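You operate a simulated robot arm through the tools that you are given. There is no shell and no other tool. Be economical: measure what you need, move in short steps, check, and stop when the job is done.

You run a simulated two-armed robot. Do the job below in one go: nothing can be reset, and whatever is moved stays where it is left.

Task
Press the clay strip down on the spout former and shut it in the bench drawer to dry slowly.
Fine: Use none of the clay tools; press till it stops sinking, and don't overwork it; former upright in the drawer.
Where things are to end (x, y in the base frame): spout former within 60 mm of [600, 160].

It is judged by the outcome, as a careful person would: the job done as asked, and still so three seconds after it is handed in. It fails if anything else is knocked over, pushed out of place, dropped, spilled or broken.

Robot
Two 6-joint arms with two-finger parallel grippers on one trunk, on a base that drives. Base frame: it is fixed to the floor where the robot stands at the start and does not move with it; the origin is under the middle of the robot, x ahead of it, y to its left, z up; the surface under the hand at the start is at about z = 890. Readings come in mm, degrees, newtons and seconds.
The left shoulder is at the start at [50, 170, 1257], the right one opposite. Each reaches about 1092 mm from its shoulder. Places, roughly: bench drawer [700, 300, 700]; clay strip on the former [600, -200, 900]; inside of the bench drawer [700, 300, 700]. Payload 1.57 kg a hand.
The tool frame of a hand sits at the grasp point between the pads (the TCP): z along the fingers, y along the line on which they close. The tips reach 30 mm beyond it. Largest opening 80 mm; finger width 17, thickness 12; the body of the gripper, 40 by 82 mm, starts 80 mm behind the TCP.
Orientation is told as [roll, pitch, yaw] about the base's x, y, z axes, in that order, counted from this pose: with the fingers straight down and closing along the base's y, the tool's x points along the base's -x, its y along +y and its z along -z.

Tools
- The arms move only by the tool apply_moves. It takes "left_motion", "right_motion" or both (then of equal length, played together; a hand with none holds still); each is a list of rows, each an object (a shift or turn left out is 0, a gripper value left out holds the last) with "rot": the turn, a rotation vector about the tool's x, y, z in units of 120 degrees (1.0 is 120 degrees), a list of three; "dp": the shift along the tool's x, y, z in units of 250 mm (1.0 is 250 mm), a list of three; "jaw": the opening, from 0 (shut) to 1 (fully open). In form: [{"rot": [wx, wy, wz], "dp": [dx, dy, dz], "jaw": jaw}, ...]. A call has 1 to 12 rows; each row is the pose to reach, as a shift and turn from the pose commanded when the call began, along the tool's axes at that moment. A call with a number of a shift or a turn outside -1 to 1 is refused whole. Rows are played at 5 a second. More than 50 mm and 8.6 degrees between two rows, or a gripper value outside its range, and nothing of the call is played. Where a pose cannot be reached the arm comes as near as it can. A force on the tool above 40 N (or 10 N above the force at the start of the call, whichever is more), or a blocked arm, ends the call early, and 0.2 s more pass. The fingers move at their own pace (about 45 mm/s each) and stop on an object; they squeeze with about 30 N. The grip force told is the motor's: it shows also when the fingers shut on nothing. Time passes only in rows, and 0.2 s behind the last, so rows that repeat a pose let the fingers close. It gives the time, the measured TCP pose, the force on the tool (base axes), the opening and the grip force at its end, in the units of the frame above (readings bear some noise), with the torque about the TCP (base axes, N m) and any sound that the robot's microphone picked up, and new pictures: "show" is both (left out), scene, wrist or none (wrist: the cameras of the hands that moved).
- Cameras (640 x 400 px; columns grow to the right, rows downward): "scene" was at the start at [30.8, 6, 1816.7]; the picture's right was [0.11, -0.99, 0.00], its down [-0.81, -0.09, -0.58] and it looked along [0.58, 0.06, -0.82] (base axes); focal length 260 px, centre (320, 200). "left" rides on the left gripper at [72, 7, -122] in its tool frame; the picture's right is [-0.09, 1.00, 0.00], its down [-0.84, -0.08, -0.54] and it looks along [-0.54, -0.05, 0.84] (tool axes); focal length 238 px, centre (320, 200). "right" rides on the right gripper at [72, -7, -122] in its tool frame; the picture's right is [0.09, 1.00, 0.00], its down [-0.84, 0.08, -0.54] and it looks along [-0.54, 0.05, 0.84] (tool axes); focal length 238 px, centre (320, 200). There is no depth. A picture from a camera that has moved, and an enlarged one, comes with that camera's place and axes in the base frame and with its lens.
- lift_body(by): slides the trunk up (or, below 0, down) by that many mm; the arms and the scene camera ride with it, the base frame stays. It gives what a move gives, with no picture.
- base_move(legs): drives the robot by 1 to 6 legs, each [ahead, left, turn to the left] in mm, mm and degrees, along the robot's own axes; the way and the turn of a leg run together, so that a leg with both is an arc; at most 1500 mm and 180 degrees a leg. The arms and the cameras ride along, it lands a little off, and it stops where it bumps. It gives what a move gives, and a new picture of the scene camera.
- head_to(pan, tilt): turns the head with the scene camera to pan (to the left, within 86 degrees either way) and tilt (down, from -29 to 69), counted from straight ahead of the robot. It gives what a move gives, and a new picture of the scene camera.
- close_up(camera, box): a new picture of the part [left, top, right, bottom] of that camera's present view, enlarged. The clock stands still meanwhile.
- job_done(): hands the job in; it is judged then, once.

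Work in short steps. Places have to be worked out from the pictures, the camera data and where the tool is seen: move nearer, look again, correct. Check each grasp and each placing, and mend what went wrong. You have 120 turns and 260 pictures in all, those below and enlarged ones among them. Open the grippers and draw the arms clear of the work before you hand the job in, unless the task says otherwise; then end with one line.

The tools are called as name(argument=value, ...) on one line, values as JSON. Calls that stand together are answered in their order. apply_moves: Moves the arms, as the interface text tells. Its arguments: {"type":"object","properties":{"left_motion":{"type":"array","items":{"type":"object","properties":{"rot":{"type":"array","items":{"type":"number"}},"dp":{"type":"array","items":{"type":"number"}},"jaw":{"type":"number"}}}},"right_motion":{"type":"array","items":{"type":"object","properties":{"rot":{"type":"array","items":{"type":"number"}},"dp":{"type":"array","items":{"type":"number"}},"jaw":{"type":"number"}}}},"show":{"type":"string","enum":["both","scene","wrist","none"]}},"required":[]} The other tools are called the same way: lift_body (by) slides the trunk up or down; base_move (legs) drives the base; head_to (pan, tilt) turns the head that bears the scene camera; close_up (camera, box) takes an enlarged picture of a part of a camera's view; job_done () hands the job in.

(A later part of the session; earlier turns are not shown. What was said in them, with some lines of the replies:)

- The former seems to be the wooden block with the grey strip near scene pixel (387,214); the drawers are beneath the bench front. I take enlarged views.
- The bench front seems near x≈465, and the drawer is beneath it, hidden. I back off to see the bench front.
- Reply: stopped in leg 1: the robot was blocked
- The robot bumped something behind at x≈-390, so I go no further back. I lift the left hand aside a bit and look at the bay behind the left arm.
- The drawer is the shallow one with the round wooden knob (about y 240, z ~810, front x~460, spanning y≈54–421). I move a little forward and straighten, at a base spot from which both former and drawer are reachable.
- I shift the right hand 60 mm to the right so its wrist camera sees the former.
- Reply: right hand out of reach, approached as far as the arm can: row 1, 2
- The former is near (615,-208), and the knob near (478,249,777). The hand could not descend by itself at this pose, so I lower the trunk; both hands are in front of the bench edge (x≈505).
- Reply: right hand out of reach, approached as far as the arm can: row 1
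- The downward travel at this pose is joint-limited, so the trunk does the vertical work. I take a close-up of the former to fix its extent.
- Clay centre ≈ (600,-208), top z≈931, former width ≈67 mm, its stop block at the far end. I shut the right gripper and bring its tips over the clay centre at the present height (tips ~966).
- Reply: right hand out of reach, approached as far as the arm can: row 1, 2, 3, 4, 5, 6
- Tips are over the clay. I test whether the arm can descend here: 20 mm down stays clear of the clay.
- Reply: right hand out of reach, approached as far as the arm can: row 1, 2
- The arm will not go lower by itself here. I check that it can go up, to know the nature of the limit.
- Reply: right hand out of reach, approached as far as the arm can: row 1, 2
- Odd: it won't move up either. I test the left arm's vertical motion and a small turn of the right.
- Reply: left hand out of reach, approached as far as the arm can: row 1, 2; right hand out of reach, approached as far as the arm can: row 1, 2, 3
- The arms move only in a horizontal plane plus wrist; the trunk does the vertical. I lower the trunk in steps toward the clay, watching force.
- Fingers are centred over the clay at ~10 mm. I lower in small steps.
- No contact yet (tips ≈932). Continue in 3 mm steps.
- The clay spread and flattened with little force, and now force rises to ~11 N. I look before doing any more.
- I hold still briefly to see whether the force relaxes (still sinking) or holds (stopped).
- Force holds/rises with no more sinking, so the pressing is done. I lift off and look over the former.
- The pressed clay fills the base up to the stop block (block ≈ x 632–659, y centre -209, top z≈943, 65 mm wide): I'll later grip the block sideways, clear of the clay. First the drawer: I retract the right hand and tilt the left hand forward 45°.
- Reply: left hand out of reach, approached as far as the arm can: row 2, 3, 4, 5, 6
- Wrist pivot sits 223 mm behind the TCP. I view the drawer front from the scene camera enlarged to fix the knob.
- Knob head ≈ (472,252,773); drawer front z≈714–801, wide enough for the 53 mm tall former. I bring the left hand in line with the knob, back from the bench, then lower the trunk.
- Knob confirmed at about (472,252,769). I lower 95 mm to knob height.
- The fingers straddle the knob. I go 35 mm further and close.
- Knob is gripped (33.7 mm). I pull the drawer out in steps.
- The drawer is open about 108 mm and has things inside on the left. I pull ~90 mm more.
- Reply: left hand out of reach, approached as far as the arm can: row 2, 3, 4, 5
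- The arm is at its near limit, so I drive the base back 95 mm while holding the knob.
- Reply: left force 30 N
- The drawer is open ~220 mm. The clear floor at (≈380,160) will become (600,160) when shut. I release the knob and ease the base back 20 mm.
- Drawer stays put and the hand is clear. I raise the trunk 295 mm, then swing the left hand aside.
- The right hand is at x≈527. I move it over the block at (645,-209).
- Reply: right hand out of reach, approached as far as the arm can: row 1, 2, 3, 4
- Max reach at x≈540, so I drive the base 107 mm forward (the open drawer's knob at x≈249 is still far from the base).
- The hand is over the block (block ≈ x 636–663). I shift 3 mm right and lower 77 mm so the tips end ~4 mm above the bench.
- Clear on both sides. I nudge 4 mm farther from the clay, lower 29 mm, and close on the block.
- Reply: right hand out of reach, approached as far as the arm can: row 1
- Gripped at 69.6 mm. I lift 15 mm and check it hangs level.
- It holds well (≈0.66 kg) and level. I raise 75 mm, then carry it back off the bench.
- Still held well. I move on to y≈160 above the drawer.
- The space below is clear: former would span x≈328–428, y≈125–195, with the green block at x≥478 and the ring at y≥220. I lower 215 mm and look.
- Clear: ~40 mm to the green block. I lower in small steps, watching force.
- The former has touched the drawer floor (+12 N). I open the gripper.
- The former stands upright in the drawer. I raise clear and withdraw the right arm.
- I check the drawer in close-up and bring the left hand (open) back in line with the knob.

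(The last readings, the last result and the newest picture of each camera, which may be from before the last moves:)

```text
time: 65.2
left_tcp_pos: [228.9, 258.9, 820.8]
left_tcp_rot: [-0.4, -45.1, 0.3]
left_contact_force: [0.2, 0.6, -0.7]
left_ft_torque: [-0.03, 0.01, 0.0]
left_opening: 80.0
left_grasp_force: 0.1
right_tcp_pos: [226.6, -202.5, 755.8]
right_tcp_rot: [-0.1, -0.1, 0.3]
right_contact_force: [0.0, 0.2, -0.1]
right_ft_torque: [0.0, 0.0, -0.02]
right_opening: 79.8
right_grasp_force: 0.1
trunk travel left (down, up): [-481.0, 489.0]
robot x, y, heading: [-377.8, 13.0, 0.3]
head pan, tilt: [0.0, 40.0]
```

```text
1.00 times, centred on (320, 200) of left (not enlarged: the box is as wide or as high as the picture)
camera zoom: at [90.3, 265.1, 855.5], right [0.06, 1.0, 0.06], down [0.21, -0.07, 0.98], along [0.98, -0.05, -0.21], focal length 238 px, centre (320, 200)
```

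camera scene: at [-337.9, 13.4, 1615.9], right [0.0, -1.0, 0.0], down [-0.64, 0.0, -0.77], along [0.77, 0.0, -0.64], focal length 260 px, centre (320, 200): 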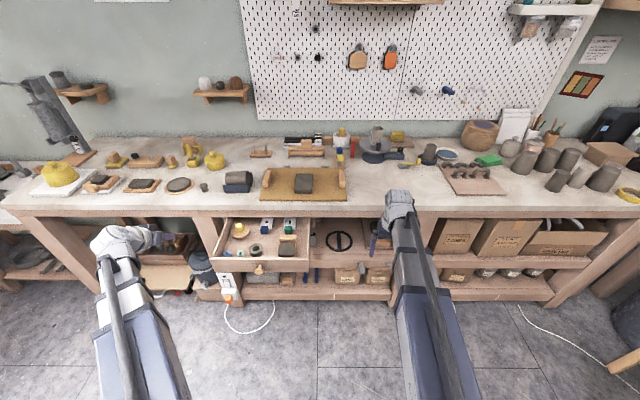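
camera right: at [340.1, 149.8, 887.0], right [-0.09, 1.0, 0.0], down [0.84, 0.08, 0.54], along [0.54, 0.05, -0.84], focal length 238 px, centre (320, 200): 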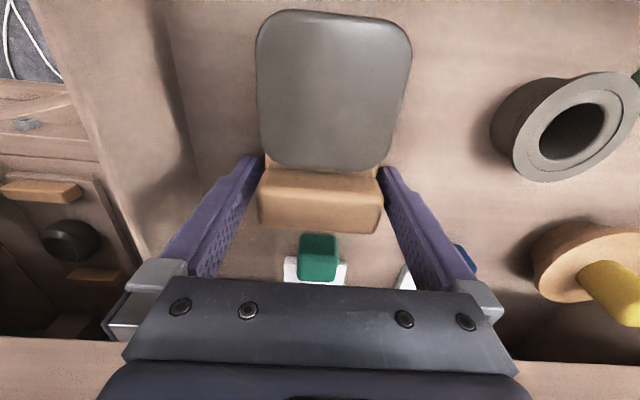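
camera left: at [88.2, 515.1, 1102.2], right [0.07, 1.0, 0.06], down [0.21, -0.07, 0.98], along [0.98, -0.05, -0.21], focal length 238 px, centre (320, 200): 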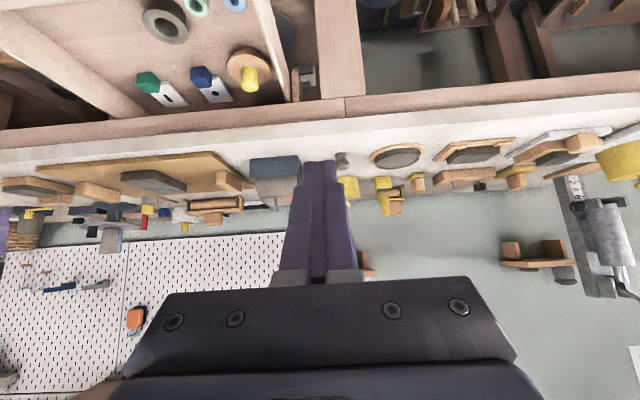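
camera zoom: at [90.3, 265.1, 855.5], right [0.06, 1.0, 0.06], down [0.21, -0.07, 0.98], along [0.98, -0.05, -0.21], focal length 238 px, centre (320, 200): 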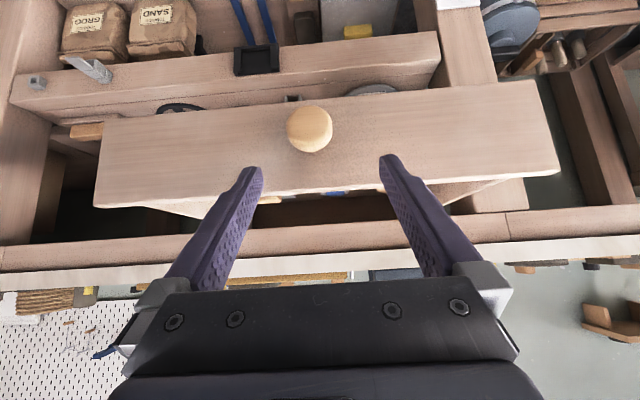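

I lower to knob height with a 5 mm sideways correction, go forward, and grasp the knob.

apply_moves(left_motion=[{"dp": [0, -0.02, 0]}], show="none")

lift_body(by=-49)

apply_moves(left_motion=[{"dp": [-0.028, 0, 0.028]}, {"dp": [-0.057, 0, 0.057]}, {"dp": [-0.057, 0, 0.057], "jaw": 0}, {"dp": [-0.057, 0, 0.057]}, {"dp": [-0.057, 0, 0.057]}, {"dp": [-0.057, 0, 0.057]}], show="wrist")

```text
time: 65.6
left_tcp_pos: [229.6, 253.2, 820.8]
left_tcp_rot: [-0.3, -45.1, 0.4]
left_contact_force: [-0.5, 0.3, -0.3]
left_ft_torque: [0.04, 0.03, -0.02]
left_opening: 80.0
left_grasp_force: 0.0
right_tcp_pos: [227.0, -203.8, 755.0]
right_tcp_rot: [0.0, -0.2, 0.1]
right_contact_force: [-0.3, 0.2, 0.3]
right_ft_torque: [0.01, -0.01, 0.01]
right_opening: 79.7
right_grasp_force: 0.0
trunk travel left (down, up): [-481.0, 489.0]
robot x, y, heading: [-377.4, 12.5, 0.5]
head pan, tilt: [0.0, 40.0]
```

```text
time: 66.5
left_tcp_pos: [230.1, 252.8, 770.6]
left_tcp_rot: [-0.4, -45.2, 0.3]
left_contact_force: [-0.3, 0.8, 0.3]
left_ft_torque: [0.01, 0.02, 0.02]
left_opening: 80.3
left_grasp_force: 0.1
right_tcp_pos: [227.3, -202.8, 706.2]
right_tcp_rot: [-0.1, -0.1, 0.2]
right_contact_force: [0.5, -0.2, 0.4]
right_ft_torque: [0.02, 0.0, 0.01]
right_opening: 80.1
right_grasp_force: 0.0
trunk travel left (down, up): [-432.0, 538.0]
robot x, y, heading: [-379.2, 13.5, 0.5]
head pan, tilt: [0.0, 40.0]
```

```text
time: 67.9
left_tcp_pos: [250.3, 252.1, 771.2]
left_tcp_rot: [-0.4, -45.1, 0.4]
left_contact_force: [0.6, -6.1, -1.3]
left_ft_torque: [-0.16, -0.06, -0.1]
left_opening: 33.7
left_grasp_force: 24.5
right_tcp_pos: [227.1, -203.8, 707.5]
right_tcp_rot: [0.0, 0.0, 0.3]
right_contact_force: [-0.1, 0.2, 0.3]
right_ft_torque: [0.0, 0.01, -0.01]
right_opening: 80.1
right_grasp_force: 0.1
trunk travel left (down, up): [-432.0, 538.0]
robot x, y, heading: [-384.2, 15.4, 0.0]
head pan, tilt: [0.0, 40.0]
camera left: at [111.6, 259.2, 806.4], right [0.06, 1.0, 0.06], down [0.21, -0.07, 0.98], along [0.98, -0.05, -0.21], focal length 238 px, centre (320, 200)
```

left: 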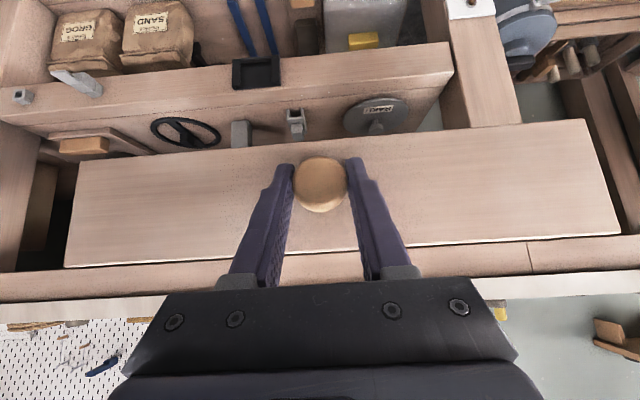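

Knob gripped. I push slowly: first ~105 mm.

apply_moves(left_motion=[{"dp": [-0.01, 0, 0.01]}, {"dp": [-0.03, 0, 0.03]}, {"dp": [-0.06, 0, 0.06]}, {"dp": [-0.09, 0, 0.09]}, {"dp": [-0.12, 0, 0.12]}, {"dp": [-0.15, 0, 0.15]}, {"dp": [-0.18, 0, 0.18]}, {"dp": [-0.21, 0, 0.21]}, {"dp": [-0.24, 0, 0.24]}, {"dp": [-0.27, 0, 0.27]}, {"dp": [-0.29, 0, 0.29]}, {"dp": [-0.3, 0, 0.3]}], show="scene")

close_up(camera="scene", box=[200, 150, 340, 240])

```text
time: 70.5
left_tcp_pos: [355.5, 253.1, 771.4]
left_tcp_rot: [-0.3, -45.1, 0.1]
left_contact_force: [-1.1, -20.0, -3.8]
left_ft_torque: [-0.13, 0.4, -0.17]
left_opening: 33.3
left_grasp_force: 41.3
right_tcp_pos: [226.8, -201.9, 705.8]
right_tcp_rot: [-0.1, 0.0, 0.2]
right_contact_force: [1.1, -0.4, -0.3]
right_ft_torque: [0.01, -0.01, 0.02]
right_opening: 80.2
right_grasp_force: 0.0
trunk travel left (down, up): [-432.0, 538.0]
robot x, y, heading: [-378.0, 14.6, 0.4]
head pan, tilt: [0.0, 40.0]
camera scene: at [-335.3, 11.8, 1396.8], right [0.0, -1.0, 0.0], down [-0.64, 0.0, -0.77], along [0.77, 0.0, -0.64], focal length 260 px, centre (320, 200)
```

scene: 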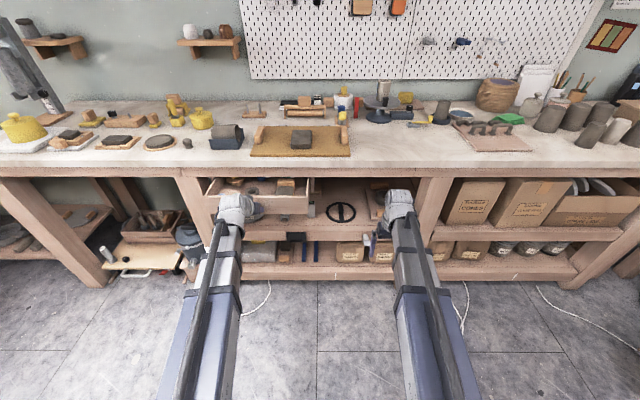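

```text
4.44 times, centred on (270, 195) of scene
camera zoom: at [-335.3, 11.8, 1396.8], right [0.0, -1.0, 0.0], down [-0.64, 0.0, -0.77], along [0.77, 0.0, -0.64], focal length 1155 px, centre (542, 222)
```

zoom: 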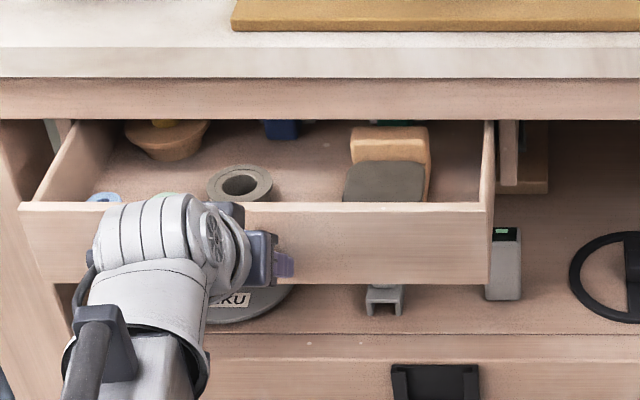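

Smooth; the block will pass below the apron. I push the remaining ~113 mm, easing at the end.

apply_moves(left_motion=[{"dp": [-0.02, -0.004, 0.02]}, {"dp": [-0.05, -0.004, 0.05]}, {"dp": [-0.08, -0.004, 0.08]}, {"dp": [-0.11, -0.004, 0.11]}, {"dp": [-0.14, -0.004, 0.14]}, {"dp": [-0.17, -0.004, 0.17]}, {"dp": [-0.2, -0.004, 0.2]}, {"dp": [-0.23, -0.004, 0.23]}, {"dp": [-0.26, -0.004, 0.26]}, {"dp": [-0.285, -0.004, 0.285]}, {"dp": [-0.305, -0.004, 0.305]}, {"dp": [-0.32, -0.004, 0.32]}], show="both")

```text
time: 73.1
left_tcp_pos: [469.3, 251.4, 771.1]
left_tcp_rot: [-0.2, -45.3, 0.4]
left_contact_force: [0.2, -6.6, -2.3]
left_ft_torque: [-0.1, 0.35, -0.01]
left_opening: 33.4
left_grasp_force: 41.4
right_tcp_pos: [226.4, -202.7, 706.4]
right_tcp_rot: [0.1, 0.0, 0.2]
right_contact_force: [0.3, 0.7, -0.1]
right_ft_torque: [0.04, -0.02, 0.0]
right_opening: 80.1
right_grasp_force: 0.1
trunk travel left (down, up): [-432.0, 538.0]
robot x, y, heading: [-381.5, 11.4, 0.3]
head pan, tilt: [0.0, 40.0]
camera scene: at [-335.4, 12.9, 1396.8], right [0.0, -1.0, 0.0], down [-0.64, 0.0, -0.77], along [0.77, 0.0, -0.64], focal length 260 px, centre (320, 200)
camera left: at [330.5, 259.0, 806.3], right [0.06, 1.0, 0.06], down [0.21, -0.07, 0.98], along [0.98, -0.05, -0.21], focal length 238 px, centre (320, 200)
```

scene: 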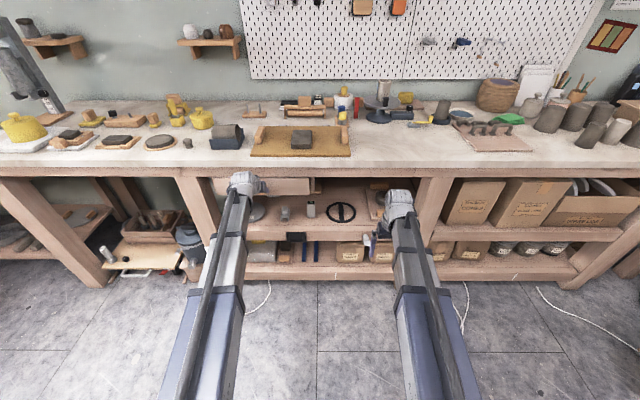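
left: 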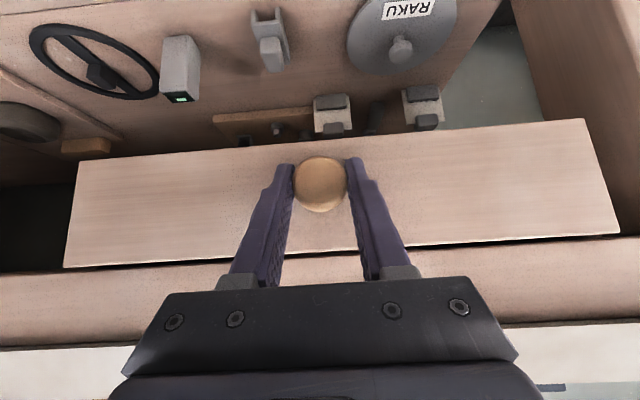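

It's back at its starting (shut) place. I push a few mm more to feel for the stop.

apply_moves(left_motion=[{"dp": [-0.006, 0, 0.006]}, {"dp": [-0.014, 0, 0.014]}, {"dp": [-0.014, 0, 0.014]}], show="none")

```text
time: 73.9
left_tcp_pos: [471.0, 252.5, 771.1]
left_tcp_rot: [-0.3, -44.9, 0.2]
left_contact_force: [-25.2, -5.0, -8.6]
left_ft_torque: [0.05, -0.4, 0.0]
left_opening: 33.3
left_grasp_force: 41.3
right_tcp_pos: [224.5, -202.5, 707.4]
right_tcp_rot: [0.1, -0.1, 0.1]
right_contact_force: [-0.3, -0.3, 0.5]
right_ft_torque: [0.03, -0.03, -0.04]
right_opening: 79.7
right_grasp_force: 0.0
trunk travel left (down, up): [-432.0, 538.0]
robot x, y, heading: [-382.2, 15.9, 0.6]
head pan, tilt: [0.0, 40.0]
```

Firm stop (-25 N): the drawer is shut. I open the fingers and draw the hand back.

apply_moves(left_motion=[{"jaw": 1}, {"jaw": 1}, {"jaw": 1}, {"jaw": 1}, {"dp": [0.05, 0, -0.05]}, {"dp": [0.12, 0, -0.12]}, {"dp": [0.2, 0, -0.2]}, {"dp": [0.28, 0, -0.28]}], show="both")

close_up(camera="scene", box=[200, 150, 340, 240])

```text
time: 75.7
left_tcp_pos: [373.4, 249.6, 771.2]
left_tcp_rot: [-0.4, -45.3, 0.3]
left_contact_force: [0.1, 0.6, 0.3]
left_ft_torque: [-0.03, -0.02, -0.01]
left_opening: 80.3
left_grasp_force: 0.0
right_tcp_pos: [226.2, -203.5, 706.3]
right_tcp_rot: [-0.1, -0.1, 0.2]
right_contact_force: [-0.4, -0.1, 0.2]
right_ft_torque: [0.01, -0.01, 0.01]
right_opening: 79.8
right_grasp_force: 0.0
trunk travel left (down, up): [-432.0, 538.0]
robot x, y, heading: [-380.1, 13.0, 0.3]
head pan, tilt: [0.0, 40.0]
camera scene: at [-335.8, 13.3, 1396.9], right [0.0, -1.0, 0.0], down [-0.64, 0.0, -0.77], along [0.77, 0.0, -0.64], focal length 260 px, centre (320, 200)
camera left: at [233.9, 257.2, 806.5], right [0.06, 1.0, 0.06], down [0.21, -0.07, 0.98], along [0.98, -0.05, -0.21], focal length 238 px, centre (320, 200)
```

scene: 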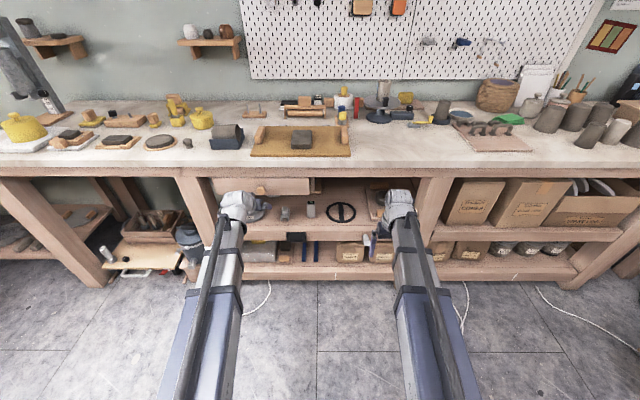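
left: 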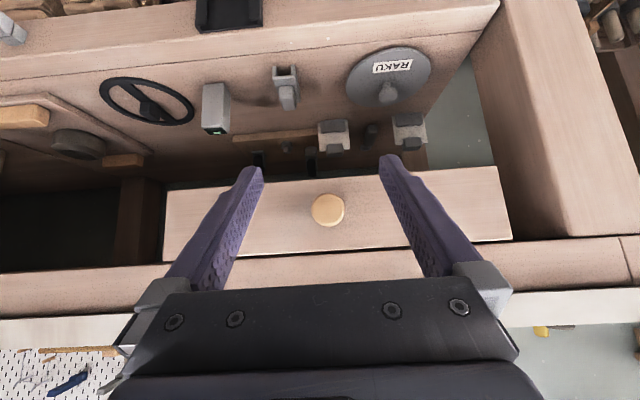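

```text
4.44 times, centred on (270, 195) of scene
camera zoom: at [-335.8, 13.3, 1396.9], right [0.0, -1.0, 0.0], down [-0.64, 0.0, -0.77], along [0.77, 0.0, -0.64], focal length 1155 px, centre (542, 222)
```

zoom: 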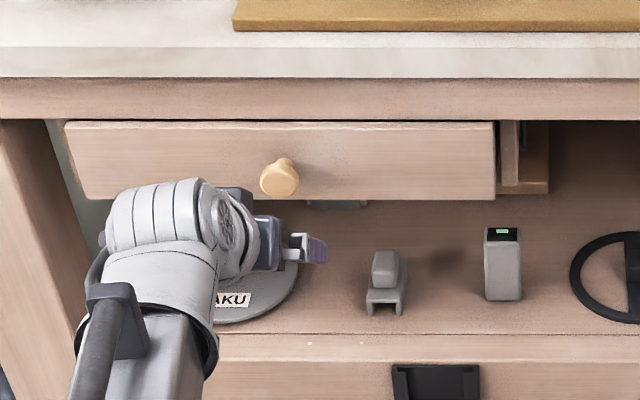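

The drawer is shut, both hands are open and clear, and the bench is undisturbed. I hand the job in.

job_done()

```text
The job is handed in.
```

I pressed the clay strip onto the spout former with closed fingers until it stopped sinking. The former is upright in the bench drawer at about (600, 160), worked out from the hand position and drawer travel, and the drawer is shut to its stop. Early on, the base bumped something out of view behind the robot and stopped; I did not check what it was.
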